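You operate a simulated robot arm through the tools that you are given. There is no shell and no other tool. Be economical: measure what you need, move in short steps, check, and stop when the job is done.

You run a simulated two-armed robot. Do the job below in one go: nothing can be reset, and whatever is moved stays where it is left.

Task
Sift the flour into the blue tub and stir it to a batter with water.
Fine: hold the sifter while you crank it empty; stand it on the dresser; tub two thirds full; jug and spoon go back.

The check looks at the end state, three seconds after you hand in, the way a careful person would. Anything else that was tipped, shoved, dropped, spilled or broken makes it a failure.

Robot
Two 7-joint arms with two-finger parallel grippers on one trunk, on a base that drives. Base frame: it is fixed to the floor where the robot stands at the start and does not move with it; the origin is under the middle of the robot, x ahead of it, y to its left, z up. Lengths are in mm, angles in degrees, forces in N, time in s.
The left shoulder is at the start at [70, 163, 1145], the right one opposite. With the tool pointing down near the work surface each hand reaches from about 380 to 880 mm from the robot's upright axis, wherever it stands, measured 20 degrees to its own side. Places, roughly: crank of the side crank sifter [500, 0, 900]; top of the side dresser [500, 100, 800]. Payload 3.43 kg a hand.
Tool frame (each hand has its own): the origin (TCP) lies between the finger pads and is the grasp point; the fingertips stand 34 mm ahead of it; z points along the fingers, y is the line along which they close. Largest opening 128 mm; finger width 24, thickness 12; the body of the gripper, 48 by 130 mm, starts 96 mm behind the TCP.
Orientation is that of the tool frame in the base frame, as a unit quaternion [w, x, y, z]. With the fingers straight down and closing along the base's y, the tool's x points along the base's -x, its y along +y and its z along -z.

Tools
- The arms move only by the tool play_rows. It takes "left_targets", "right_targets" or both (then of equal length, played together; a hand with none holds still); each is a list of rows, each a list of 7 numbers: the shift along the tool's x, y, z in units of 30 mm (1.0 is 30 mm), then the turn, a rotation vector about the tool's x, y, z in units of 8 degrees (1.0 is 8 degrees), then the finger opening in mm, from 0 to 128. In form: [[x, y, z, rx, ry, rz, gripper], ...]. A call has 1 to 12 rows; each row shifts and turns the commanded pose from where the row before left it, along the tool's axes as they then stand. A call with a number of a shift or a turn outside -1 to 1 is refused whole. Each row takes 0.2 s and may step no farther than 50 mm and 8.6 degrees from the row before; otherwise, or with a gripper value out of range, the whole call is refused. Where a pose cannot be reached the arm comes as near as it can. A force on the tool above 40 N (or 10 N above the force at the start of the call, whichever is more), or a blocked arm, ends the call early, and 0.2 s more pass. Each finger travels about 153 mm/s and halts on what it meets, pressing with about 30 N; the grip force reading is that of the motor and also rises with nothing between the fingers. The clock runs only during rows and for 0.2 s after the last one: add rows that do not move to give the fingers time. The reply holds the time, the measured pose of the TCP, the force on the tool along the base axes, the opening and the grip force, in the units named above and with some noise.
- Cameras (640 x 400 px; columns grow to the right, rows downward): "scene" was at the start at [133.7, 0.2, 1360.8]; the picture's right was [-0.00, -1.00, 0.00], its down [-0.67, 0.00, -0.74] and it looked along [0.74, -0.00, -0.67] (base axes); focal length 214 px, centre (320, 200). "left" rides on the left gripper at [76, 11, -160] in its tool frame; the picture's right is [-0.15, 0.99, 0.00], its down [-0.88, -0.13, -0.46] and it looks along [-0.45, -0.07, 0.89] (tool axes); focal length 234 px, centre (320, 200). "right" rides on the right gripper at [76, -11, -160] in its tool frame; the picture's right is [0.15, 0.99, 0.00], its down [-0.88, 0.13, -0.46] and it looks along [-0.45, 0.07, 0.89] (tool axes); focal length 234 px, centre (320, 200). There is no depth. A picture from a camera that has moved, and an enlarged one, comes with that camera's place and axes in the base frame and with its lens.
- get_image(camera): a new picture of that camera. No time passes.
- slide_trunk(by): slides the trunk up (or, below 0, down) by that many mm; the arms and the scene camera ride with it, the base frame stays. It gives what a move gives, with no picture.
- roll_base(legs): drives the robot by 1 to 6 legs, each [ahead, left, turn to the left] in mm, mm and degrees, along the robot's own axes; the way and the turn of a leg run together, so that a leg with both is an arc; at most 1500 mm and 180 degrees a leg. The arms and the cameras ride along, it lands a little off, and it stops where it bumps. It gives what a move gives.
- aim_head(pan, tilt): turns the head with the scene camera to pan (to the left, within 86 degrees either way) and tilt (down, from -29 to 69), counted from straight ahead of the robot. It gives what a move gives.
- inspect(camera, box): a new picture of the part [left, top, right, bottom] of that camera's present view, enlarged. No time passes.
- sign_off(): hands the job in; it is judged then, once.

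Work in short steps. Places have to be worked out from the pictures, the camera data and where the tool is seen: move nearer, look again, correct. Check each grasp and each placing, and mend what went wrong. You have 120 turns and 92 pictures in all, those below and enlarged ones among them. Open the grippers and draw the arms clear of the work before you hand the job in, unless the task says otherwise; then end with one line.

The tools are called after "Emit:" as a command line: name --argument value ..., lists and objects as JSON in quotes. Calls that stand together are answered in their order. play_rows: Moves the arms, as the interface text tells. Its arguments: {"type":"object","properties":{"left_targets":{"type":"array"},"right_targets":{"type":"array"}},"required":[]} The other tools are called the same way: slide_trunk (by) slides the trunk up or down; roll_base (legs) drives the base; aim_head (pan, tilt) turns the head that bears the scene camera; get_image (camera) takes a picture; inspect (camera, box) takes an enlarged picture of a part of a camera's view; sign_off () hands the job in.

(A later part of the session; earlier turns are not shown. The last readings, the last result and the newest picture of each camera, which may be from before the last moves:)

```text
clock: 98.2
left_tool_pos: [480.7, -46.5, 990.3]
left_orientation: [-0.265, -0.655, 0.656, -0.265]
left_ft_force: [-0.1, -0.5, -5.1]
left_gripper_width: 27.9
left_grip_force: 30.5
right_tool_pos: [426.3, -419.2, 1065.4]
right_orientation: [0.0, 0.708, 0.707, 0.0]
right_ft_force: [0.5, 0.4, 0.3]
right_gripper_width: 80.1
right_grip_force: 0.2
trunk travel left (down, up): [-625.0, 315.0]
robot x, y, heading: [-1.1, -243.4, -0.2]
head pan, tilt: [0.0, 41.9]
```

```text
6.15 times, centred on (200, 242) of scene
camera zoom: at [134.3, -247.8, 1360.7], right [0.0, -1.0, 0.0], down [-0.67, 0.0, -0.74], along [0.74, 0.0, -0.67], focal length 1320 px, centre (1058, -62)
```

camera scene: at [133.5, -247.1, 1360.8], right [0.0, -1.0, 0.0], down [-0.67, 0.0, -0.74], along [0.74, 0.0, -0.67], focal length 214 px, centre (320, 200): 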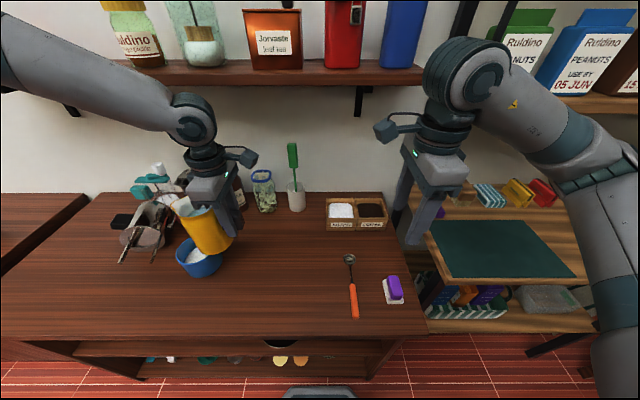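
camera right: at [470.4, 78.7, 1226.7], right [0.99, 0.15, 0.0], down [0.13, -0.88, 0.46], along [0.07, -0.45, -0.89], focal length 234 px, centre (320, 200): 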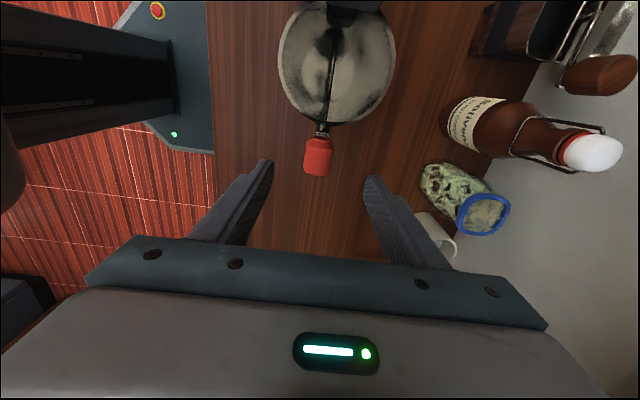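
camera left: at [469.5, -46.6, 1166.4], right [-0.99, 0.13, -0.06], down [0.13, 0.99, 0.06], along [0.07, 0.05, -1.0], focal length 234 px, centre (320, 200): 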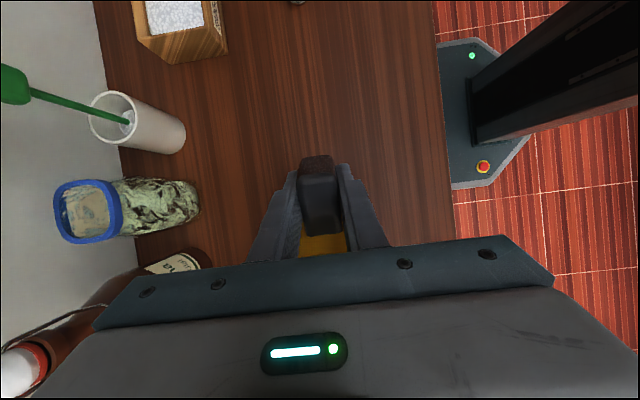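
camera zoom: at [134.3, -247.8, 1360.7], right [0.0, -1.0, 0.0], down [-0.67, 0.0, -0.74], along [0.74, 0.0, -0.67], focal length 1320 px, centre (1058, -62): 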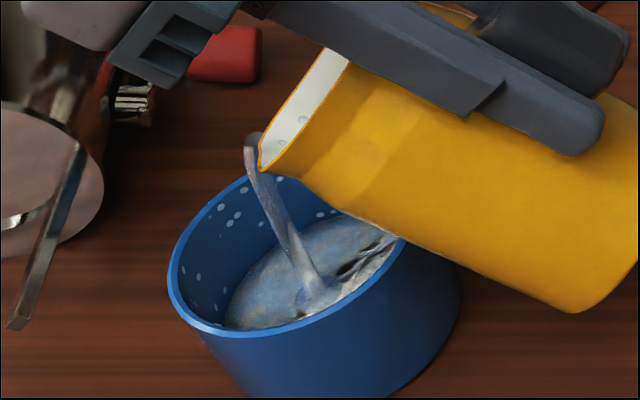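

The level is rising fast (jug about 2 N lighter). I tilt back now and check the level.

Emit:
play_rows --left_targets '[[0, 0, 0, 0, -1, 0, 5], [0, 0, 0, 0, -1, 0, 5], [0, 0, 0, 0, 0, 0, 5]]'

Emit:
inspect --camera "scene" --box '[160, 210, 240, 275]'

```text
clock: 99.0
left_tool_pos: [482.0, -44.7, 990.9]
left_orientation: [-0.173, -0.685, 0.686, -0.173]
left_ft_force: [-0.2, 0.6, -6.1]
left_gripper_width: 27.7
left_grip_force: 30.4
right_tool_pos: [426.4, -416.6, 1066.8]
right_orientation: [0.001, 0.707, 0.707, -0.001]
right_ft_force: [-0.2, 0.6, -0.1]
right_gripper_width: 80.0
right_grip_force: 0.1
trunk travel left (down, up): [-625.0, 315.0]
robot x, y, heading: [0.9, -247.5, -0.0]
head pan, tilt: [0.0, 41.9]
```

```text
6.15 times, centred on (200, 242) of scene
camera zoom: at [134.0, -244.9, 1360.8], right [0.0, -1.0, 0.0], down [-0.67, 0.0, -0.74], along [0.74, 0.0, -0.67], focal length 1320 px, centre (1058, -62)
```

zoom: 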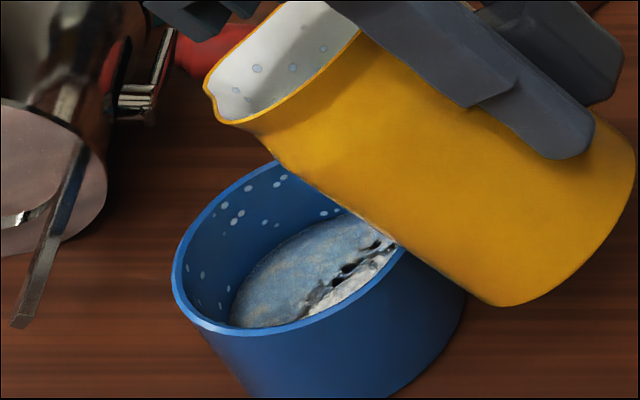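

Geometry suggests the level is only about a quarter of the tub depth. I pour again: tilt to about 47° for under a second, then back.

Emit:
play_rows --left_targets '[[0, 0, 0, 0, 1, 0, 5], [0, 0, 0, 0, 1, 0, 5], [0, 0, 0, 0, 0.4, 0, 5], [0, 0, 0, 0, 0, 0, 5], [0, 0, 0, 0, 0, 0, 5], [0, 0, 0, 0, 0, 0, 5], [0, 0, 0, 0, -1, 0, 5], [0, 0, 0, 0, -1, 0, 5], [0, 0, 0, 0, -1, 0, 5], [0, 0, 0, 0, 0, 0, 5]]'

Emit:
inspect --camera "scene" --box '[160, 210, 240, 275]'

```text
clock: 101.2
left_tool_pos: [481.1, -45.8, 989.1]
left_orientation: [-0.143, -0.692, 0.693, -0.143]
left_ft_force: [-1.2, -0.5, -6.9]
left_gripper_width: 27.6
left_grip_force: 30.2
right_tool_pos: [425.5, -417.4, 1065.9]
right_orientation: [0.0, 0.708, 0.707, 0.0]
right_ft_force: [-0.6, 0.2, -0.3]
right_gripper_width: 80.1
right_grip_force: 0.0
trunk travel left (down, up): [-625.0, 315.0]
robot x, y, heading: [0.3, -244.2, -0.0]
head pan, tilt: [0.0, 41.9]
```

```text
6.15 times, centred on (200, 242) of scene
camera zoom: at [134.0, -245.6, 1360.8], right [0.0, -1.0, 0.0], down [-0.67, 0.0, -0.74], along [0.74, 0.0, -0.67], focal length 1320 px, centre (1058, -62)
```

zoom: 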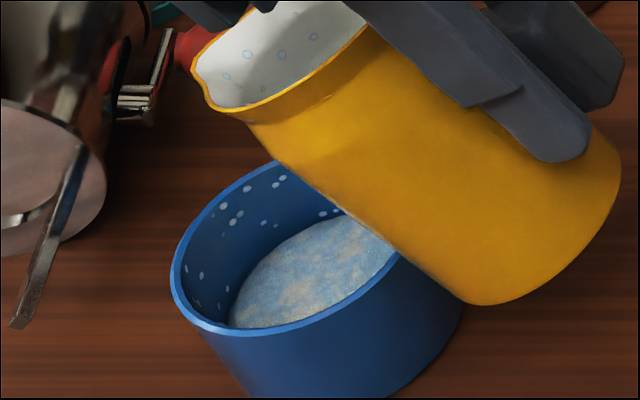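

The flour is now covered but the level is still low. I'll tilt to about 49° and look at the stream while pouring.

Emit:
play_rows --left_targets '[[0, 0, 0, 0, 1, 0, 5], [0, 0, 0, 0, 1, 0, 5], [0, 0, 0, 0, 1, 0, 5], [0, 0, 0, 0, 0.25, 0, 5]]'

Emit:
inspect --camera "scene" --box '[160, 210, 240, 275]'

```text
clock: 102.2
left_tool_pos: [480.9, -46.6, 991.5]
left_orientation: [-0.296, -0.642, 0.642, -0.296]
left_ft_force: [-0.2, -0.6, -5.5]
left_gripper_width: 27.8
left_grip_force: 29.5
right_tool_pos: [426.8, -419.5, 1065.2]
right_orientation: [0.0, 0.708, 0.706, 0.0]
right_ft_force: [-0.3, -0.2, -0.2]
right_gripper_width: 79.9
right_grip_force: 0.0
trunk travel left (down, up): [-625.0, 315.0]
robot x, y, heading: [1.7, -249.2, -0.3]
head pan, tilt: [0.0, 41.9]
```

```text
6.15 times, centred on (200, 242) of scene
camera zoom: at [134.0, -247.0, 1360.8], right [0.0, -1.0, 0.0], down [-0.67, 0.0, -0.74], along [0.74, 0.0, -0.67], focal length 1320 px, centre (1058, -62)
```

zoom: 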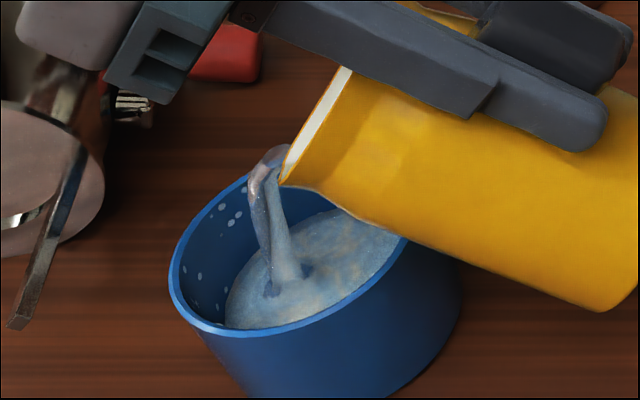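

Good stream, landing inside. I hold a bit longer and look.

Emit:
play_rows --left_targets '[[0, 0, 0, 0, 0, 0, 5], [0, 0, 0, 0, 0, 0, 5]]'

Emit:
inspect --camera "scene" --box '[160, 210, 240, 275]'

```text
clock: 102.8
left_tool_pos: [481.5, -45.7, 990.4]
left_orientation: [-0.295, -0.642, 0.643, -0.296]
left_ft_force: [-0.2, -0.6, -4.9]
left_gripper_width: 27.5
left_grip_force: 29.8
right_tool_pos: [426.5, -418.2, 1065.0]
right_orientation: [0.0, 0.708, 0.707, 0.0]
right_ft_force: [0.6, -0.9, -0.2]
right_gripper_width: 80.0
right_grip_force: 0.1
trunk travel left (down, up): [-625.0, 315.0]
robot x, y, heading: [3.4, -247.3, -0.1]
head pan, tilt: [0.0, 41.9]
```

```text
6.15 times, centred on (200, 242) of scene
camera zoom: at [133.9, -247.1, 1360.8], right [0.0, -1.0, 0.0], down [-0.67, 0.0, -0.74], along [0.74, 0.0, -0.67], focal length 1320 px, centre (1058, -62)
```

zoom: 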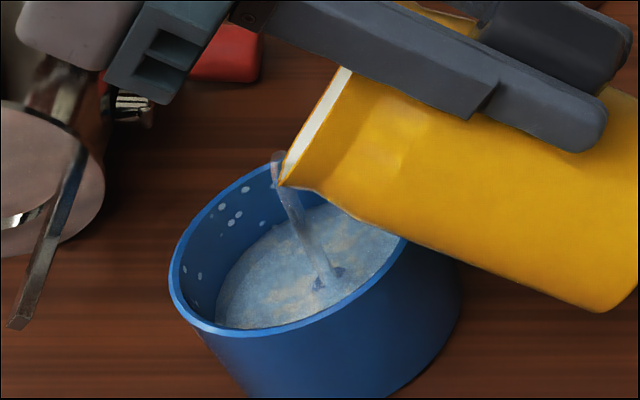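

Level roughly half now (z≈830; two thirds is ≈843). The stream thins, so I tilt 4° more.

Emit:
play_rows --left_targets '[[-0.08, 0, -0.08, 0, 0.5, 0, 5], [0, 0, 0, 0, 0, 0, 5]]'

Emit:
inspect --camera "scene" --box '[160, 210, 240, 275]'

```text
clock: 103.4
left_tool_pos: [481.4, -42.9, 990.0]
left_orientation: [-0.317, -0.631, 0.632, -0.318]
left_ft_force: [0.6, 0.3, -5.1]
left_gripper_width: 28.0
left_grip_force: 30.3
right_tool_pos: [427.5, -419.1, 1065.4]
right_orientation: [0.0, 0.708, 0.706, -0.001]
right_ft_force: [0.0, 0.2, 0.6]
right_gripper_width: 80.1
right_grip_force: 0.0
trunk travel left (down, up): [-625.0, 315.0]
robot x, y, heading: [2.7, -247.7, -0.0]
head pan, tilt: [0.0, 41.9]
```

```text
6.15 times, centred on (200, 242) of scene
camera zoom: at [133.9, -247.8, 1360.8], right [0.0, -1.0, 0.0], down [-0.67, 0.0, -0.74], along [0.74, 0.0, -0.67], focal length 1320 px, centre (1058, -62)
```

zoom: 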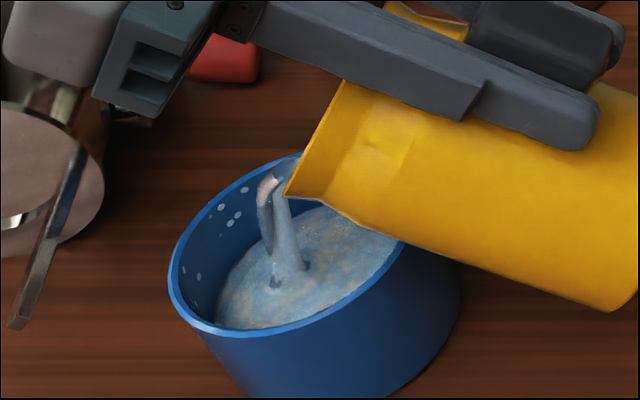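

Good flow again; hold 0.4 s, then tilt back and assess.

Emit:
play_rows --left_targets '[[0, 0, 0, 0, 0, 0, 5], [0, 0, 0, 0, 0, 0, 5], [0, 0, 0, 0, -1, 0, 5], [0, 0, 0, 0, -1, 0, 5], [0, 0, 0, 0, -1, 0, 5], [0, 0, 0, 0, -1, 0, 5], [0, 0, 0, 0, 0, 0, 5]]'

Emit:
inspect --camera "scene" --box '[160, 210, 240, 275]'

```text
clock: 105.0
left_tool_pos: [480.7, -42.4, 990.2]
left_orientation: [-0.131, -0.695, 0.695, -0.131]
left_ft_force: [-1.0, 0.5, -5.2]
left_gripper_width: 27.8
left_grip_force: 29.5
right_tool_pos: [427.0, -417.9, 1065.8]
right_orientation: [0.0, 0.708, 0.706, -0.001]
right_ft_force: [-0.3, 0.1, 0.4]
right_gripper_width: 80.2
right_grip_force: 0.1
trunk travel left (down, up): [-625.0, 315.0]
robot x, y, heading: [-2.0, -246.7, 0.1]
head pan, tilt: [0.0, 41.9]
```

```text
6.15 times, centred on (200, 242) of scene
camera zoom: at [134.0, -245.1, 1360.8], right [0.0, -1.0, 0.0], down [-0.67, 0.0, -0.74], along [0.74, 0.0, -0.67], focal length 1320 px, centre (1058, -62)
```

zoom: 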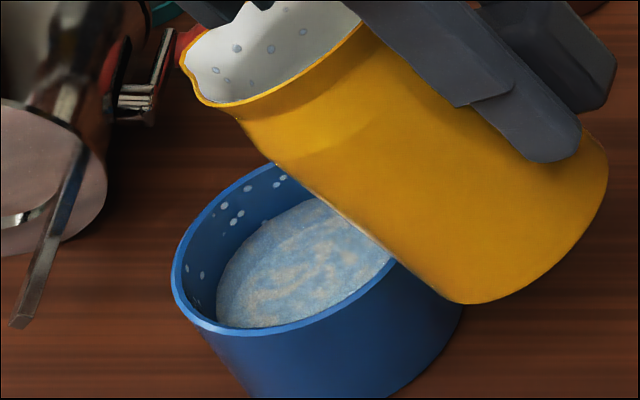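

Roughly 55–60% by this view. I'll bring the jug upright and up out of the way for an unobstructed measurement.

Emit:
play_rows --left_targets '[[0, 0, 0, 0, -0.9, 0, 5], [0, 0, 0, 0, -0.9, 0, 5], [0, 0, 0, 0, -0.85, 0, 5], [0, 0, -0.6, 0, 0, 0, 5], [0, 0, -0.6, 0, 0, 0, 5], [0.6, 0, -0.6, 0, 0, 0, 5], [0.6, 0, -0.6, 0, 0, 0, 5], [0.6, 0, 0, 0, 0, 0, 5], [0.6, 0, 0, 0, 0, 0, 5], [0, 0, 0, 0, 0, 0, 5]]'

Emit:
inspect --camera "scene" --box '[160, 210, 240, 290]'

```text
clock: 107.2
left_tool_pos: [481.1, -116.3, 1063.5]
left_orientation: [0.0, -0.707, 0.707, 0.0]
left_ft_force: [-0.5, -0.5, -5.1]
left_gripper_width: 27.8
left_grip_force: 29.0
right_tool_pos: [425.9, -418.9, 1067.6]
right_orientation: [0.0, 0.708, 0.706, 0.0]
right_ft_force: [-0.1, 0.0, 0.3]
right_gripper_width: 80.0
right_grip_force: 0.1
trunk travel left (down, up): [-625.0, 315.0]
robot x, y, heading: [-1.8, -248.1, -0.1]
head pan, tilt: [0.0, 41.9]
```

```text
5.00 times, centred on (200, 250) of scene
camera zoom: at [133.0, -246.8, 1360.9], right [0.0, -1.0, 0.0], down [-0.67, 0.0, -0.74], along [0.74, 0.0, -0.67], focal length 1072 px, centre (920, -50)
```

zoom: 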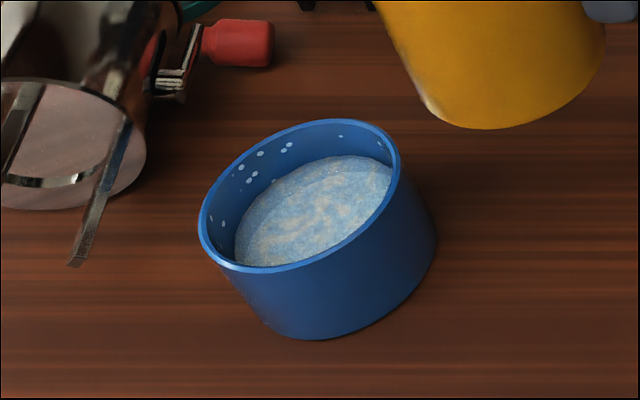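

Measured level is about z 836 (~55%); two thirds is ≈843, so about 45 ml more. Return to the pouring pose, pre-tilted to 44°.

Emit:
play_rows --left_targets '[[-0.6, 0, 0, 0, 0, 0, 5], [-0.6, 0, 0, 0, 0, 0, 5], [-0.6, 0, 0.6, 0, 0, 0, 5], [-0.6, 0, 0.6, 0, 0, 0, 5], [0, 0, 0.6, 0, 0.8, 0, 5], [0, 0, 0.6, 0, 0.8, 0, 5], [0, 0, 0, 0, 0.8, 0, 5], [0, 0, 0, 0, 0.8, 0, 5], [0, 0, 0, 0, 0.8, 0, 5], [0, 0, 0, 0, 0.8, 0, 5], [0, 0, 0, 0, 0.7, 0, 5]]'

Emit:
inspect --camera "scene" --box '[160, 210, 240, 275]'

```text
clock: 109.6
left_tool_pos: [481.6, -45.3, 989.8]
left_orientation: [0.265, 0.656, -0.655, 0.266]
left_ft_force: [0.3, -0.1, -5.6]
left_gripper_width: 27.8
left_grip_force: 30.3
right_tool_pos: [425.8, -419.5, 1065.0]
right_orientation: [0.0, 0.708, 0.707, 0.001]
right_ft_force: [0.0, 0.2, 0.8]
right_gripper_width: 80.1
right_grip_force: 0.0
trunk travel left (down, up): [-625.0, 315.0]
robot x, y, heading: [-1.4, -247.0, 0.1]
head pan, tilt: [0.0, 41.9]
```

```text
6.15 times, centred on (200, 242) of scene
camera zoom: at [134.1, -246.0, 1360.8], right [0.0, -1.0, 0.0], down [-0.67, 0.0, -0.74], along [0.74, 0.0, -0.67], focal length 1320 px, centre (1058, -62)
```

zoom: 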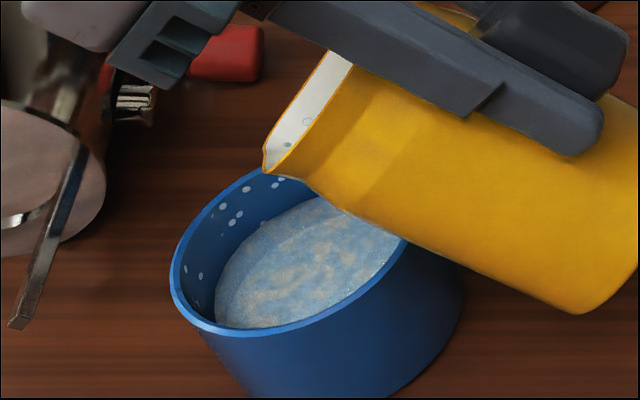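

Short pour: to about 54°, hold briefly, and back.

Emit:
play_rows --left_targets '[[-0.05, 0, -0.05, 0, 0.8, 0, 5], [0, 0, 0, 0, 0.45, 0, 5], [0, 0, 0, 0, 0, 0, 5], [0, 0, 0, 0, 0, 0, 5], [0, 0, 0, 0, -1, 0, 5], [0, 0, 0, 0, -1, 0, 5], [0, 0, 0, 0, -1, 0, 5], [0, 0, 0, 0, 0, 0, 5], [0, 0, 0, 0, 0, 0, 5]]'

Emit:
inspect --camera "scene" --box '[160, 210, 240, 275]'

```text
clock: 111.6
left_tool_pos: [481.8, -43.4, 990.1]
left_orientation: [-0.183, -0.683, 0.683, -0.184]
left_ft_force: [0.2, -0.5, -5.3]
left_gripper_width: 27.9
left_grip_force: 30.1
right_tool_pos: [425.2, -419.7, 1064.9]
right_orientation: [-0.001, 0.708, 0.707, 0.0]
right_ft_force: [0.3, 0.2, -0.7]
right_gripper_width: 80.0
right_grip_force: 0.1
trunk travel left (down, up): [-625.0, 315.0]
robot x, y, heading: [-2.5, -244.9, -0.5]
head pan, tilt: [0.0, 41.9]
```

```text
6.15 times, centred on (200, 242) of scene
camera zoom: at [133.9, -247.2, 1360.8], right [0.0, -1.0, 0.0], down [-0.67, 0.0, -0.74], along [0.74, 0.0, -0.67], focal length 1320 px, centre (1058, -62)
```

zoom: 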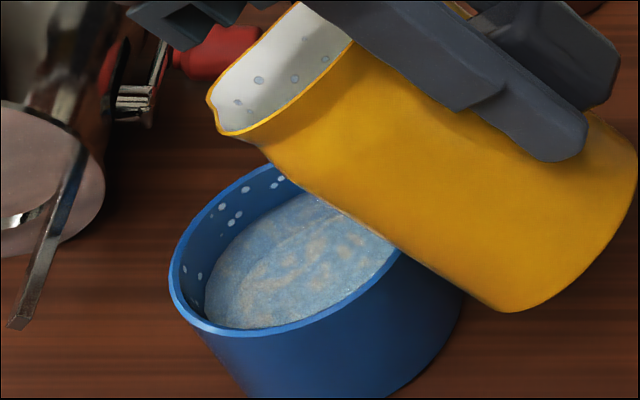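

The level rose. Jug upright and aside again to measure.

Emit:
play_rows --left_targets '[[0, 0, 0, 0, -0.95, 0, 5], [0, 0, 0, 0, -0.95, 0, 5], [0, 0, 0, 0, -0.95, 0, 5], [0, 0, 0, 0, -0.9, 0, 5], [0, 0, -0.6, 0, 0, 0, 5], [0, 0, -0.6, 0, 0, 0, 5], [0.6, 0, -0.6, 0, 0, 0, 5], [0.6, 0, -0.6, 0, 0, 0, 5], [0.6, 0, 0, 0, 0, 0, 5], [0.6, 0, 0, 0, 0, 0, 5], [0, 0, 0, 0, 0, 0, 5]]'

Emit:
inspect --camera "scene" --box '[160, 210, 240, 290]'

```text
clock: 114.0
left_tool_pos: [482.2, -115.4, 1062.9]
left_orientation: [0.0, -0.707, 0.708, -0.002]
left_ft_force: [-0.4, 0.2, -5.5]
left_gripper_width: 27.8
left_grip_force: 29.9
right_tool_pos: [425.2, -418.6, 1065.5]
right_orientation: [0.0, 0.708, 0.706, 0.0]
right_ft_force: [-0.3, 0.5, 0.0]
right_gripper_width: 79.9
right_grip_force: 0.1
trunk travel left (down, up): [-625.0, 315.0]
robot x, y, heading: [1.0, -245.6, -0.5]
head pan, tilt: [0.0, 41.9]
```

```text
5.00 times, centred on (200, 250) of scene
camera zoom: at [133.1, -246.8, 1360.9], right [0.0, -1.0, 0.0], down [-0.67, 0.0, -0.74], along [0.74, 0.0, -0.67], focal length 1072 px, centre (920, -50)
```

zoom: 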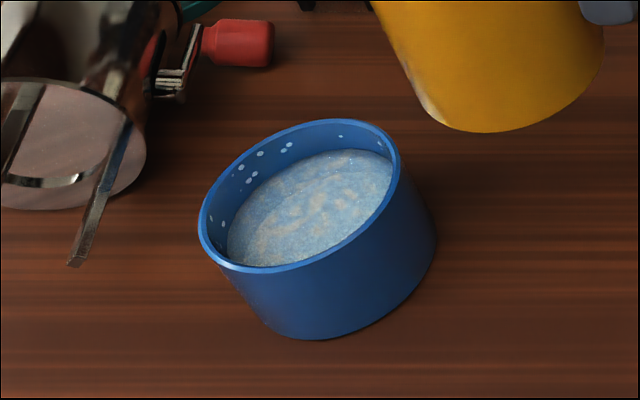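

Level is now ≈842, about two thirds. I lift the jug a little, drive the base back left to its start, and then return the jug home.

Emit:
play_rows --left_targets '[[0, 0, -0.5, 0, 0, 0, 5], [0, 0, -0.5, 0, 0, 0, 5], [0, 0, 0, 0, 0, 0, 5]]'

Emit:
roll_base --legs '[[0, 123, 0], [0, 123, 0]]'

Emit:
get_image --camera "scene"

```text
clock: 114.8
left_tool_pos: [482.4, -114.5, 1091.2]
left_orientation: [0.0, -0.707, 0.707, -0.001]
left_ft_force: [0.2, -0.1, -5.0]
left_gripper_width: 27.8
left_grip_force: 30.0
right_tool_pos: [425.8, -418.9, 1064.8]
right_orientation: [0.001, 0.707, 0.707, 0.0]
right_ft_force: [-0.8, -0.2, 0.2]
right_gripper_width: 79.9
right_grip_force: 0.1
trunk travel left (down, up): [-625.0, 315.0]
robot x, y, heading: [-0.9, -244.7, -0.1]
head pan, tilt: [0.0, 41.9]
```

```text
clock: 116.9
left_tool_pos: [482.7, 134.4, 1092.2]
left_orientation: [0.001, 0.708, -0.706, 0.001]
left_ft_force: [0.2, 0.3, -5.0]
left_gripper_width: 27.9
left_grip_force: 29.9
right_tool_pos: [425.8, -170.5, 1065.5]
right_orientation: [-0.001, 0.707, 0.707, 0.0]
right_ft_force: [0.8, -0.2, 0.1]
right_gripper_width: 80.0
right_grip_force: 0.1
trunk travel left (down, up): [-625.0, 315.0]
robot x, y, heading: [-1.8, 2.1, 0.2]
head pan, tilt: [0.0, 41.9]
```

```text
31 pictures are left
camera scene: at [134.0, 1.3, 1360.8], right [0.0, -1.0, 0.0], down [-0.67, 0.0, -0.74], along [0.74, 0.0, -0.67], focal length 214 px, centre (320, 200)
```

scene: 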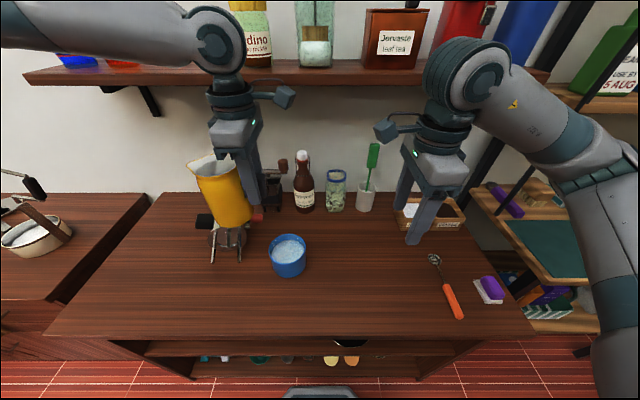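

Tub fine, sifter still lying. Moving the jug left high above it, in two parts to catch reach trouble.

Emit:
play_rows --left_targets '[[-0.6, 0.045, 0, 0, 0, 0, 5], [-0.8, 0.045, 0, 0, 0, 0, 5], [-0.8, 0.045, 0, 0, 0, 0, 5], [-0.8, 0.045, 0, 0, 0, 0, 5]]'

Emit:
play_rows --left_targets '[[-0.8, 0.045, 0, 0, 0, 0, 5], [-0.8, 0.045, 0, 0, 0, 0, 5], [-0.8, 0.045, 0, 0, 0, 0, 5], [-0.8, 0.045, 0, 0, 0, 0, 5], [-0.8, 0.045, 0, 0, 0, 0, 5], [-0.8, 0.045, 0, 0, 0, 0, 5], [-0.8, 0.045, 0, 0, 0, 0, 5], [-0.8, 0.045, 0, 0, 0, 0, 5], [0, 0, 0, 0, 0, 0, 5]]'

```text
clock: 117.9
left_tool_pos: [477.0, 226.3, 1093.6]
left_orientation: [0.001, 0.708, -0.706, 0.002]
left_ft_force: [0.0, 0.4, -5.6]
left_gripper_width: 27.8
left_grip_force: 29.5
right_tool_pos: [426.3, -169.5, 1066.1]
right_orientation: [0.0, 0.707, 0.707, 0.0]
right_ft_force: [0.0, -0.5, 0.2]
right_gripper_width: 80.3
right_grip_force: 0.1
trunk travel left (down, up): [-625.0, 315.0]
robot x, y, heading: [-1.6, 4.3, 0.3]
head pan, tilt: [0.0, 41.9]
```

```text
clock: 119.9
left_tool_pos: [467.8, 416.2, 1092.2]
left_orientation: [-0.001, 0.707, -0.707, 0.001]
left_ft_force: [0.2, 0.0, -4.7]
left_gripper_width: 27.7
left_grip_force: 29.8
right_tool_pos: [426.9, -171.0, 1065.4]
right_orientation: [0.0, 0.707, 0.707, 0.0]
right_ft_force: [0.0, -1.0, -0.4]
right_gripper_width: 80.2
right_grip_force: 0.0
trunk travel left (down, up): [-625.0, 315.0]
robot x, y, heading: [-0.0, 1.9, 0.2]
head pan, tilt: [0.0, 41.9]
```

Align over home and descend to just above the surface, then settle.

Emit:
play_rows --left_targets '[[-0.26, 0.05, 0.3, 0, 0, 0, 5], [0, 0, 0.8, 0, 0, 0, 5], [0, 0, 0.8, 0, 0, 0, 5], [0, 0, 0.8, 0, 0, 0, 5], [0, 0, 0.8, 0, 0, 0, 5], [0, 0, 0.8, 0, 0, 0, 5], [0, 0, 0.8, 0, 0, 0, 5], [0, 0, 0.8, 0, 0, 0, 5], [0, 0, 0.6, 0, 0, 0, 5], [0, 0, 0, 0, 0, 0, 5]]'

Emit:
play_rows --left_targets '[[0, 0, 0.1, 0, 0, 0, 5], [0, 0, 0.1, 0, 0, 0, 5], [0, 0, 0.1, 0, 0, 0, 5], [0, 0, 0.1, 0, 0, 0, 5], [0, 0, 0, 0, 0, 0, 5]]'

```text
clock: 122.1
left_tool_pos: [464.1, 424.5, 897.6]
left_orientation: [0.001, 0.707, -0.707, 0.002]
left_ft_force: [-1.0, -0.6, -5.0]
left_gripper_width: 27.9
left_grip_force: 29.8
right_tool_pos: [427.3, -170.5, 1065.7]
right_orientation: [0.0, 0.707, 0.707, 0.0]
right_ft_force: [0.4, 0.0, 0.1]
right_gripper_width: 80.2
right_grip_force: 0.1
trunk travel left (down, up): [-625.0, 315.0]
robot x, y, heading: [1.2, 4.2, -0.2]
head pan, tilt: [0.0, 41.9]
```

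```text
clock: 123.3
left_tool_pos: [465.3, 424.4, 886.8]
left_orientation: [0.0, 0.707, -0.707, 0.001]
left_ft_force: [-0.3, 3.6, 5.3]
left_gripper_width: 28.1
left_grip_force: 30.1
right_tool_pos: [425.9, -168.8, 1066.2]
right_orientation: [0.0, 0.707, 0.707, -0.001]
right_ft_force: [0.3, -0.9, 0.1]
right_gripper_width: 80.1
right_grip_force: 0.0
trunk travel left (down, up): [-625.0, 315.0]
robot x, y, heading: [-2.5, 5.3, -0.2]
head pan, tilt: [0.0, 41.9]
```

Contact made (force flipped from -5 to +5 N). Release and rise straight up, then look at the whole left side.

Emit:
play_rows --left_targets '[[0, 0, 0.03, 0, 0, 0, 5], [0, 0, 0, 0, 0, 0, 32], [0, 0, 0, 0, 0, 0, 44], [0, 0, 0, 0, 0, 0, 60], [0, 0, 0, 0, 0, 0, 60], [0, 0, -0.8, 0, 0, 0, 60], [0, 0, -0.8, 0, 0, 0, 60], [0, 0, -0.8, 0, 0, 0, 60], [0, 0, -0.8, 0, 0, 0, 60], [0, 0, -0.8, 0, 0, 0, 60], [0, 0, -0.8, 0, 0, 0, 60]]'

Emit:
inspect --camera "scene" --box '[80, 150, 320, 300]'

Emit:
get_image --camera "left"

```text
clock: 125.7
left_tool_pos: [465.7, 423.8, 1029.5]
left_orientation: [0.0, 0.707, -0.707, 0.001]
left_ft_force: [0.8, -0.2, 0.1]
left_gripper_width: 59.9
left_grip_force: 0.0
right_tool_pos: [425.6, -169.5, 1065.4]
right_orientation: [0.0, 0.707, 0.708, 0.0]
right_ft_force: [0.1, 0.2, -0.7]
right_gripper_width: 80.0
right_grip_force: 0.0
trunk travel left (down, up): [-625.0, 315.0]
robot x, y, heading: [1.3, 4.8, -0.1]
head pan, tilt: [0.0, 41.9]
```

```text
2.67 times, centred on (200, 225) of scene
camera zoom: at [132.9, 1.3, 1360.9], right [0.0, -1.0, 0.0], down [-0.67, 0.0, -0.74], along [0.74, 0.0, -0.67], focal length 572 px, centre (640, 133)
```

zoom: 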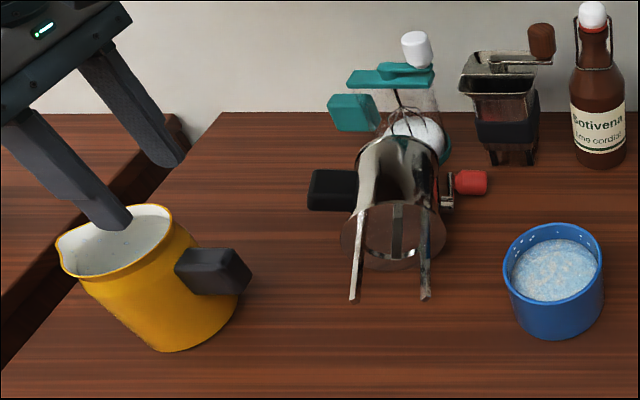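

```text
29 pictures are left
camera left: at [453.8, 347.7, 1189.3], right [-0.99, 0.15, 0.0], down [0.13, 0.88, 0.45], along [0.07, 0.45, -0.89], focal length 234 px, centre (320, 200)
```

left: 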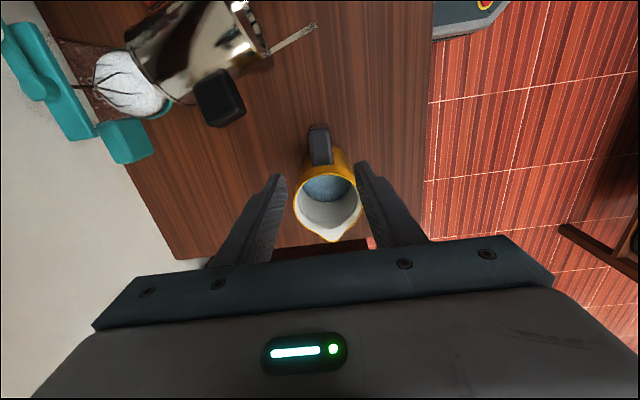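

The jug is home. The sifter lies on its back: handle block centre about [588, 350, 858], axis pointing away (+x). Plan: grip the handle from above closing along x, lift, and pitch the hand 90° until the fingers point forward, which rights the sifter. First I rehearse that motion empty-handed, higher up.

Emit:
play_rows --left_targets '[[0.66, -0.45, 0, 0, 0, 0, 80], [0.66, -0.45, 0, 0, 0, 0, 80], [0.66, -0.45, 0, 0, 0, 0, 80], [0.65, -0.45, 0, 0, 0, 0, 80], [0, 0, 0, 0, 0, 0, 80]]'

Emit:
play_rows --left_targets '[[0, 0, 0, 0.9375, 0, 0, 80], [0, 0, 0, 0.9375, 0, 0, 80], [0, 0, 0, 0.9375, 0, 0, 80], [0, 0, 0, 0.9375, 0, 0, 80], [0, 0, 0, 0.9375, 0, 0, 80], [0, 0, 0, 0.9375, 0, 0, 80], [0, 0, 0, 0.9375, 0, 0, 80], [0, 0, 0, 0.9375, 0, 0, 80], [0, 0, 0, 0.9375, 0, 0, 80], [0, 0, 0, 0.9375, 0, 0, 80], [0, 0, 0, 0.9375, 0, 0, 80], [0, 0, 0, 0.9375, 0, 0, 80]]'

```text
clock: 126.9
left_tool_pos: [519.1, 346.9, 1029.8]
left_orientation: [0.001, 0.708, -0.706, 0.002]
left_ft_force: [0.0, 0.6, 0.5]
left_gripper_width: 79.9
left_grip_force: 0.0
right_tool_pos: [425.5, -169.0, 1067.0]
right_orientation: [0.0, 0.707, 0.707, 0.001]
right_ft_force: [-0.1, 0.0, 0.4]
right_gripper_width: 79.9
right_grip_force: 0.0
trunk travel left (down, up): [-625.0, 315.0]
robot x, y, heading: [-2.6, -1.0, 0.0]
head pan, tilt: [0.0, 41.9]
```

```text
clock: 129.5
left_tool_pos: [541.8, 447.8, 1095.9]
left_orientation: [-0.491, 0.515, -0.511, 0.483]
left_ft_force: [0.6, 0.2, 6.8]
left_gripper_width: 80.1
left_grip_force: 0.1
left hand out of reach, approached as far as the arm can: row 6, 7, 8, 9, 10, 11, 12
right_tool_pos: [426.5, -168.6, 1065.8]
right_orientation: [0.001, 0.708, 0.707, -0.001]
right_ft_force: [0.6, -0.6, 0.4]
right_gripper_width: 79.9
right_grip_force: 0.1
trunk travel left (down, up): [-625.0, 315.0]
robot x, y, heading: [-0.5, 0.4, 0.1]
head pan, tilt: [0.0, 41.9]
```

Pitching works further out/left but not that close in. I drive the base back 100 and right 60 so the sifter is farther in reach terms, keeping the hand up.

Emit:
roll_base --legs '[[-100, 0, 0], [0, -60, 0]]'

Emit:
get_image --camera "scene"

```text
clock: 131.2
left_tool_pos: [442.6, 388.9, 1099.2]
left_orientation: [-0.494, 0.514, -0.508, 0.483]
left_ft_force: [0.1, -0.7, -0.3]
left_gripper_width: 80.1
left_grip_force: 0.1
right_tool_pos: [328.2, -227.5, 1065.8]
right_orientation: [0.001, 0.707, 0.707, 0.0]
right_ft_force: [0.6, -0.4, -0.3]
right_gripper_width: 79.8
right_grip_force: 0.0
trunk travel left (down, up): [-625.0, 315.0]
robot x, y, heading: [-99.5, -56.8, 0.0]
head pan, tilt: [0.0, 41.9]
```

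```text
28 pictures are left
camera scene: at [35.4, -57.1, 1360.9], right [0.0, -1.0, 0.0], down [-0.67, 0.0, -0.74], along [0.74, 0.0, -0.67], focal length 214 px, centre (320, 200)
```

scene: 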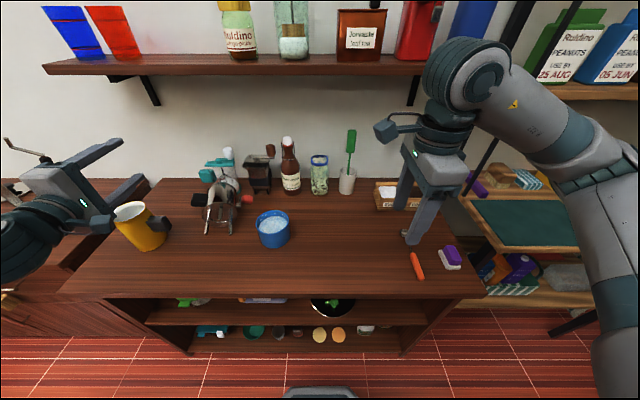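

Hand now points forward with vertical closing. Test reach of the final righting pose, 55 mm high: [560, 345, 1010].

Emit:
play_rows --left_targets '[[0.244, 0.495, 0.65, 0, 0, 0, 80], [0.244, 0.495, 0.65, 0, 0, 0, 80], [0.244, 0.495, 0.65, 0, 0, 0, 80], [0.244, 0.495, 0.65, 0, 0, 0, 80], [0.244, 0.495, 0.65, 0, 0, 0, 80], [0.244, 0.495, 0.65, 0, 0, 0, 80], [0, 0, 0, 0, 0, 0, 80]]'

```text
clock: 132.8
left_tool_pos: [557.5, 346.9, 1005.1]
left_orientation: [-0.494, 0.515, -0.507, 0.484]
left_ft_force: [-0.4, 0.4, 0.3]
left_gripper_width: 79.8
left_grip_force: 0.1
right_tool_pos: [328.9, -227.9, 1065.4]
right_orientation: [0.0, 0.707, 0.707, 0.0]
right_ft_force: [0.0, 0.5, -0.4]
right_gripper_width: 80.2
right_grip_force: 0.0
trunk travel left (down, up): [-625.0, 315.0]
robot x, y, heading: [-102.2, -55.9, 0.0]
head pan, tilt: [0.0, 41.9]
```

Reachable. Now pull back to x≈500, pitch back to tool-down there (keeping clear of the shelf) while checking reach.

Emit:
play_rows --left_targets '[[0, 0, -0.95, 0, 0, 0, 80], [0, 0, -0.95, 0, 0, 0, 80], [0, 0, 0, -0.95, 0, 0, 80], [0, 0, 0, -0.95, 0, 0, 80], [0, 0, 0, -0.95, 0, 0, 80], [0, 0, 0, -0.95, 0, 0, 80], [0, 0, 0, -0.95, 0, 0, 80], [0, 0, 0, -0.95, 0, 0, 80], [0, 0, 0, 0, 0, 0, 80]]'

Emit:
play_rows --left_targets '[[0, 0, 0, -0.95, 0, 0, 90], [0, 0, 0, -0.95, 0, 0, 100], [0, 0, 0, -0.95, 0, 0, 100], [0, 0, 0, -0.95, 0, 0, 100], [0, 0, 0, -0.95, 0, 0, 100], [0, 0, 0, -0.5, 0, 0, 100], [0, 0, 0, 0, 0, 0, 100]]'

```text
clock: 134.8
left_tool_pos: [500.0, 345.2, 1009.0]
left_orientation: [-0.255, 0.665, -0.656, 0.248]
left_ft_force: [-0.8, 0.3, 0.5]
left_gripper_width: 80.1
left_grip_force: 0.0
right_tool_pos: [329.4, -227.1, 1065.4]
right_orientation: [0.0, 0.707, 0.708, 0.0]
right_ft_force: [0.0, 0.6, 0.2]
right_gripper_width: 79.9
right_grip_force: 0.1
trunk travel left (down, up): [-625.0, 315.0]
robot x, y, heading: [-98.2, -53.9, 0.2]
head pan, tilt: [0.0, 41.9]
```

```text
clock: 136.4
left_tool_pos: [500.1, 345.4, 1008.5]
left_orientation: [0.0, 0.713, -0.701, -0.003]
left_ft_force: [-0.3, -0.1, 0.3]
left_gripper_width: 100.0
left_grip_force: 0.0
right_tool_pos: [329.6, -228.2, 1064.9]
right_orientation: [0.0, 0.707, 0.707, 0.0]
right_ft_force: [-0.1, 0.1, -0.3]
right_gripper_width: 80.0
right_grip_force: 0.0
trunk travel left (down, up): [-625.0, 315.0]
robot x, y, heading: [-99.6, -54.1, 0.2]
head pan, tilt: [0.0, 41.9]
```

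Tool-down again with no reach issues. Lower to z≈940 and move forward above the handle, then look.

Emit:
play_rows --left_targets '[[0, 0, 0.8, 0, 0, 0, 100], [0, 0, 0.8, 0, 0, 0, 100], [0, 0, 0.6, 0, 0, 0, 100], [0, -0.7, 0, 0, 0, 0, 100], [0, -0.7, 0, 0, 0, 0, 100], [0, -0.7, 0, 0, 0, 0, 100], [0, -0.8, 0, 0, 0, 0, 100], [0, 0, 0, 0, 0, 0, 100]]'

Emit:
get_image --camera "left"

```text
clock: 138.2
left_tool_pos: [585.8, 348.6, 941.8]
left_orientation: [0.001, 0.713, -0.702, -0.002]
left_ft_force: [-0.5, -0.6, -0.2]
left_gripper_width: 100.0
left_grip_force: 0.0
right_tool_pos: [329.1, -227.3, 1065.0]
right_orientation: [-0.001, 0.706, 0.708, 0.0]
right_ft_force: [0.1, 1.1, 0.0]
right_gripper_width: 80.1
right_grip_force: 0.1
trunk travel left (down, up): [-625.0, 315.0]
robot x, y, heading: [-98.7, -59.5, 0.0]
head pan, tilt: [0.0, 41.9]
```

```text
27 pictures are left
camera left: at [576.5, 269.8, 1100.7], right [-0.99, 0.13, 0.0], down [0.12, 0.88, 0.46], along [0.06, 0.45, -0.89], focal length 234 px, centre (320, 200)
```

left: 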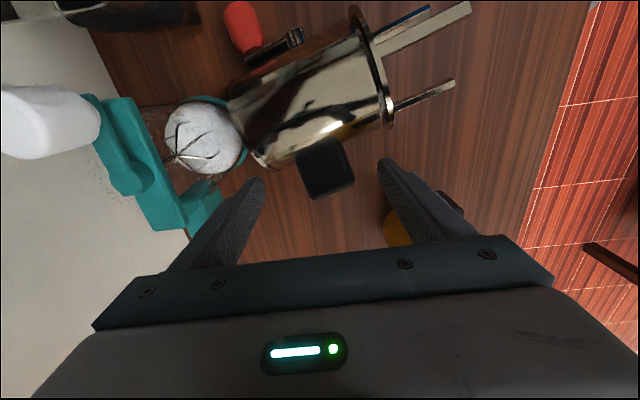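

The handle top is centred at about [581, 350] and the sifter is yawed 12°. I align the hand (yaw 12°), narrow to 84, and descend around the handle block.

Emit:
play_rows --left_targets '[[0, 0.15, 0, 0, 0, -0.75, 84], [0, 0, 0, 0, 0, -0.75, 84], [0, 0, 0.7, 0, 0, 0, 84], [0, 0, 0.7, 0, 0, 0, 84], [0, 0, 0.7, 0, 0, 0, 84], [0, 0, 0.6, 0, 0, 0, 84], [0, 0, 0, 0, 0, 0, 84]]'

Emit:
get_image --camera "left"

```text
clock: 139.8
left_tool_pos: [581.9, 347.0, 859.9]
left_orientation: [0.0, 0.782, -0.623, -0.001]
left_ft_force: [-0.5, -0.4, -0.5]
left_gripper_width: 83.8
left_grip_force: 0.0
right_tool_pos: [330.4, -228.4, 1065.6]
right_orientation: [0.001, 0.706, 0.709, 0.0]
right_ft_force: [0.7, 0.3, -0.5]
right_gripper_width: 80.0
right_grip_force: 0.1
trunk travel left (down, up): [-625.0, 315.0]
robot x, y, heading: [-97.6, -58.4, 0.1]
head pan, tilt: [0.0, 41.9]
```

```text
26 pictures are left
camera left: at [588.1, 269.4, 1019.6], right [-1.0, -0.08, 0.0], down [-0.07, 0.89, 0.46], along [-0.04, 0.46, -0.89], focal length 234 px, centre (320, 200)
```

left: 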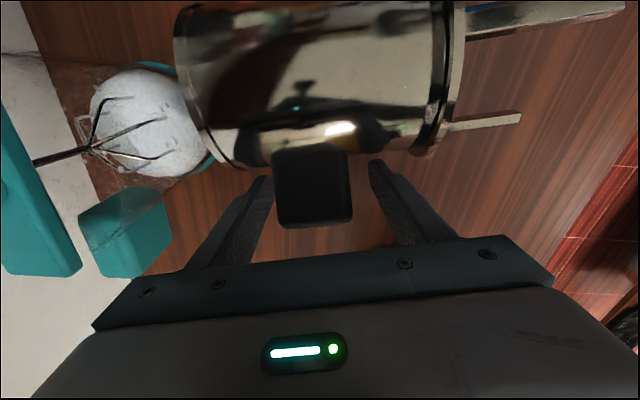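

Well aligned. Close on the handle, lift slightly, pull back away from the mixer, then lift.

Emit:
play_rows --left_targets '[[0, -0.12, 0, 0, 0, 0, 70], [0, 0, 0, 0, 0, 0, 60], [0, 0, 0, 0, 0, 0, 50], [0, 0, 0, 0, 0, 0, 40], [0, 0, 0, 0, 0, 0, 30], [0, 0, 0, 0, 0, 0, 20], [0, 0, 0, 0, 0, 0, 20], [0, 0, -0.2, 0, 0, 0, 20], [0, 0.2, -0.2, 0, 0, 0, 20], [0, 0.6, 0, 0, 0, 0, 20], [0, 0.6, 0, 0, 0, 0, 20], [0, 0, 0, 0, 0, 0, 20]]'

Emit:
inspect --camera "scene" --box '[120, 120, 320, 270]'

```text
clock: 142.4
left_tool_pos: [545.7, 339.4, 871.4]
left_orientation: [0.0, 0.782, -0.624, -0.003]
left_ft_force: [0.2, 0.4, -1.8]
left_gripper_width: 49.6
left_grip_force: 30.1
right_tool_pos: [330.0, -227.0, 1065.3]
right_orientation: [0.001, 0.707, 0.708, 0.0]
right_ft_force: [-0.8, -0.7, -0.1]
right_gripper_width: 80.1
right_grip_force: 0.0
trunk travel left (down, up): [-625.0, 315.0]
robot x, y, heading: [-99.5, -56.8, 0.4]
head pan, tilt: [0.0, 41.9]
```

```text
2.67 times, centred on (220, 195) of scene
camera zoom: at [36.7, -56.7, 1360.8], right [0.0, -1.0, 0.0], down [-0.67, 0.0, -0.74], along [0.74, 0.0, -0.67], focal length 572 px, centre (587, 213)
```

zoom: 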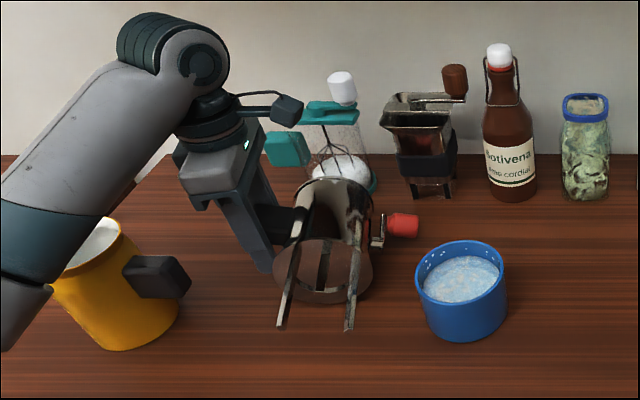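

The sifter is held (49.6 mm) and clear of the mixer. Lift to z≈1000, then pitch the first half.

Emit:
play_rows --left_targets '[[0, 0, -0.6, 0, 0, 0, 20], [0, 0, -0.75, 0, 0, 0, 20], [0, 0, -0.75, 0, 0, 0, 20], [0, 0, -0.75, 0, 0, 0, 20], [0, 0, -0.75, 0, 0, 0, 20], [0, 0, -0.7, 0, 0, 0, 20], [0, 0, 0, 0.6, 0, 0, 20], [0, 0, 0, 0.9, 0, 0, 20], [0, 0, 0, 0.9, 0, 0, 20], [0, 0, 0, 0.9, 0, 0, 20], [0, 0, 0, 0.9, 0, 0, 20], [0, 0, 0, 0, 0, 0, 20]]'

Emit:
play_rows --left_targets '[[0, 0, 0, 0.9, 0, 0, 20], [0, 0, 0, 0.9, 0, 0, 20], [0, 0, 0, 0.9, 0, 0, 20], [0, 0, 0, 0.9, 0, 0, 20], [0, 0, 0, 0.9, 0, 0, 20], [0, 0, 0, 0.9, 0, 0, 20], [0, 0, 0, 0.9, 0, 0, 20], [0, 0, 0, 0.75, 0, 0, 20], [0, 0, 0, 0, 0, 0, 20]]'

Emit:
inspect --camera "scene" --box '[120, 120, 320, 270]'

```text
clock: 145.0
left_tool_pos: [546.2, 338.2, 1001.7]
left_orientation: [-0.226, 0.749, -0.597, 0.179]
left_ft_force: [0.4, -0.7, -3.0]
left_gripper_width: 49.8
left_grip_force: 29.7
right_tool_pos: [331.1, -227.1, 1065.5]
right_orientation: [0.0, 0.706, 0.708, 0.0]
right_ft_force: [-0.3, 0.2, 0.0]
right_gripper_width: 80.1
right_grip_force: 0.0
trunk travel left (down, up): [-625.0, 315.0]
robot x, y, heading: [-99.1, -52.5, -0.0]
head pan, tilt: [0.0, 41.9]
```

```text
clock: 147.0
left_tool_pos: [544.8, 339.8, 1002.7]
left_orientation: [0.553, -0.552, 0.443, -0.44]
left_ft_force: [-0.4, -1.1, -1.4]
left_gripper_width: 49.6
left_grip_force: 29.9
right_tool_pos: [331.0, -228.2, 1064.2]
right_orientation: [-0.001, 0.707, 0.707, 0.0]
right_ft_force: [-0.6, 0.3, 0.0]
right_gripper_width: 79.8
right_grip_force: 0.1
trunk travel left (down, up): [-625.0, 315.0]
robot x, y, heading: [-100.5, -56.1, 0.3]
head pan, tilt: [0.0, 41.9]
```

```text
2.67 times, centred on (220, 195) of scene
camera zoom: at [36.3, -56.3, 1360.8], right [0.0, -1.0, 0.0], down [-0.67, 0.0, -0.74], along [0.74, 0.0, -0.67], focal length 572 px, centre (587, 213)
```

zoom: 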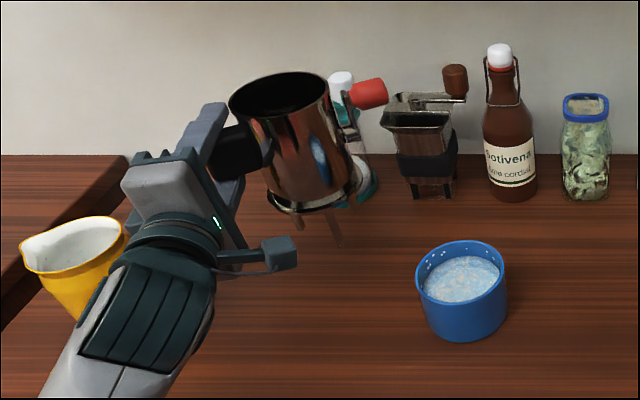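

The sifter is upright in hand, bottoms of legs near z≈850. Pull back 25 mm, then lower.

Emit:
play_rows --left_targets '[[0, 0, -0.4, 0, 0, 0, 20], [0, 0, -0.4, 0, 0, 0, 20], [0, 0.4, 0, 0, 0, 0, 20], [0, 0.5, 0, 0, 0, 0, 20], [0, 0.3, 0, 0, 0, 0, 20], [0, 0.15, 0, 0, 0, 0, 20], [0, 0, 0, 0, 0, 0, 20]]'

Emit:
play_rows --left_targets '[[0, 0.08, 0, 0, 0, 0, 20], [0, 0.08, 0, 0, 0, 0, 20], [0, 0.08, 0, 0, 0, 0, 20], [0, 0, 0, 0, 0, 0, 20]]'

```text
clock: 148.6
left_tool_pos: [520.4, 334.3, 961.2]
left_orientation: [0.553, -0.553, 0.442, -0.439]
left_ft_force: [0.2, -0.6, -2.3]
left_gripper_width: 49.7
left_grip_force: 30.0
right_tool_pos: [329.5, -228.3, 1065.3]
right_orientation: [0.001, 0.707, 0.707, 0.0]
right_ft_force: [0.5, -0.5, 0.2]
right_gripper_width: 80.0
right_grip_force: 0.1
trunk travel left (down, up): [-625.0, 315.0]
robot x, y, heading: [-96.9, -54.7, 0.0]
head pan, tilt: [0.0, 41.9]
```

```text
clock: 149.6
left_tool_pos: [520.0, 333.5, 953.6]
left_orientation: [0.553, -0.553, 0.442, -0.439]
left_ft_force: [0.3, -0.2, -2.7]
left_gripper_width: 49.8
left_grip_force: 29.4
right_tool_pos: [330.2, -227.8, 1066.3]
right_orientation: [0.001, 0.707, 0.707, -0.001]
right_ft_force: [0.7, 1.1, -0.3]
right_gripper_width: 79.8
right_grip_force: 0.0
trunk travel left (down, up): [-625.0, 315.0]
robot x, y, heading: [-94.8, -57.2, 0.1]
head pan, tilt: [0.0, 41.9]
```

Still hanging (-2.7 N). Continue in 2 mm steps.

Emit:
play_rows --left_targets '[[0, 0.07, 0, 0, 0, 0, 20], [0, 0.07, 0, 0, 0, 0, 20], [0, 0, 0, 0, 0, 0, 20]]'

Emit:
play_rows --left_targets '[[0, 0.07, 0, 0, 0, 0, 20], [0, 0.07, 0, 0, 0, 0, 20], [0, 0, 0, 0, 0, 0, 20]]'

```text
clock: 150.4
left_tool_pos: [522.1, 331.8, 948.6]
left_orientation: [-0.552, 0.553, -0.442, 0.44]
left_ft_force: [-0.3, 0.5, -2.3]
left_gripper_width: 49.6
left_grip_force: 30.2
right_tool_pos: [329.4, -226.9, 1065.5]
right_orientation: [0.0, 0.707, 0.707, 0.001]
right_ft_force: [0.7, 0.4, 0.1]
right_gripper_width: 79.9
right_grip_force: 0.0
trunk travel left (down, up): [-625.0, 315.0]
robot x, y, heading: [-97.9, -54.4, 0.2]
head pan, tilt: [0.0, 41.9]
```

```text
clock: 151.2
left_tool_pos: [522.2, 333.3, 945.6]
left_orientation: [-0.553, 0.553, -0.442, 0.439]
left_ft_force: [-0.5, 0.0, -1.7]
left_gripper_width: 49.8
left_grip_force: 30.1
right_tool_pos: [329.8, -228.4, 1064.7]
right_orientation: [0.0, 0.707, 0.707, 0.0]
right_ft_force: [0.4, -0.3, -0.3]
right_gripper_width: 79.7
right_grip_force: 0.1
trunk travel left (down, up): [-625.0, 315.0]
robot x, y, heading: [-99.1, -53.8, 0.3]
head pan, tilt: [0.0, 41.9]
```

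Emit:
play_rows --left_targets '[[0, 0.07, 0, 0, 0, 0, 20], [0, 0.07, 0, 0, 0, 0, 20], [0, 0, 0, 0, 0, 0, 20]]'

Emit:
inspect --camera "scene" --box '[140, 130, 300, 250]'

```text
clock: 152.0
left_tool_pos: [520.5, 333.9, 943.3]
left_orientation: [0.554, -0.551, 0.442, -0.44]
left_ft_force: [-0.6, 2.7, 6.7]
left_gripper_width: 49.7
left_grip_force: 30.0
right_tool_pos: [328.4, -228.0, 1065.9]
right_orientation: [0.0, 0.708, 0.707, 0.0]
right_ft_force: [-0.9, -0.6, 0.3]
right_gripper_width: 80.0
right_grip_force: 0.1
trunk travel left (down, up): [-625.0, 315.0]
robot x, y, heading: [-98.4, -55.5, 0.2]
head pan, tilt: [0.0, 41.9]
```

```text
3.33 times, centred on (220, 190) of scene
camera zoom: at [35.2, -56.7, 1361.1], right [0.0, -1.0, 0.0], down [-0.67, 0.0, -0.74], along [0.74, 0.0, -0.67], focal length 715 px, centre (653, 233)
```

zoom: 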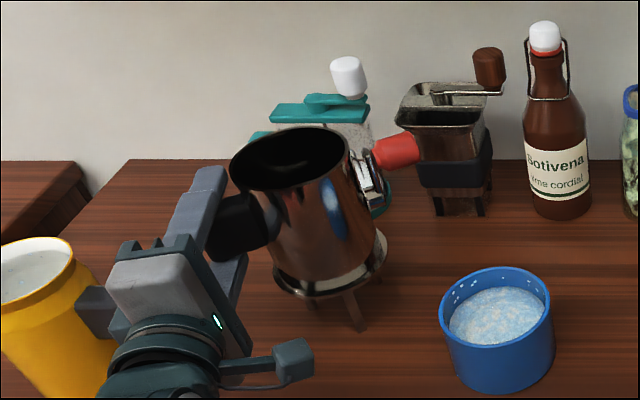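

Standing on the dresser (contact +6.7 N). Ease, open, and back straight out.

Emit:
play_rows --left_targets '[[0, -0.03, 0, 0, 0, 0, 20], [0, 0, 0, 0, 0, 0, 54], [0, 0, 0, 0, 0, 0, 64], [0, 0, 0, 0, 0, 0, 80], [0, 0, 0, 0, 0, 0, 80], [0, 0, -0.5, 0, 0, 0, 80], [0, 0, -0.8, 0, 0, 0, 80], [0, 0, -0.8, 0, 0, 0, 80], [0, -0.5, -0.8, 0, 0, 0, 80], [0, -0.8, -0.5, 0, 0, 0, 80], [0, -0.8, 0, 0, 0, 0, 80]]'

Emit:
get_image --camera "scene"

```text
clock: 154.4
left_tool_pos: [453.2, 322.7, 980.2]
left_orientation: [0.553, -0.552, 0.443, -0.439]
left_ft_force: [-0.2, 0.9, 0.8]
left_gripper_width: 79.9
left_grip_force: 0.0
left hand out of reach, approached as far as the arm can: row 10, 11
right_tool_pos: [330.5, -227.5, 1065.1]
right_orientation: [0.0, 0.706, 0.708, 0.0]
right_ft_force: [-0.7, 0.0, 0.5]
right_gripper_width: 79.8
right_grip_force: 0.0
trunk travel left (down, up): [-625.0, 315.0]
robot x, y, heading: [-95.0, -58.2, -0.3]
head pan, tilt: [0.0, 41.9]
```

```text
22 pictures are left
camera scene: at [36.5, -56.9, 1360.8], right [0.0, -1.0, 0.0], down [-0.67, 0.0, -0.74], along [0.74, 0.0, -0.67], focal length 214 px, centre (320, 200)
```

scene: 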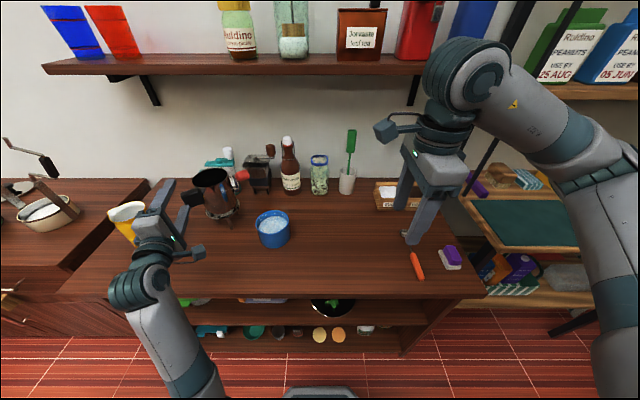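

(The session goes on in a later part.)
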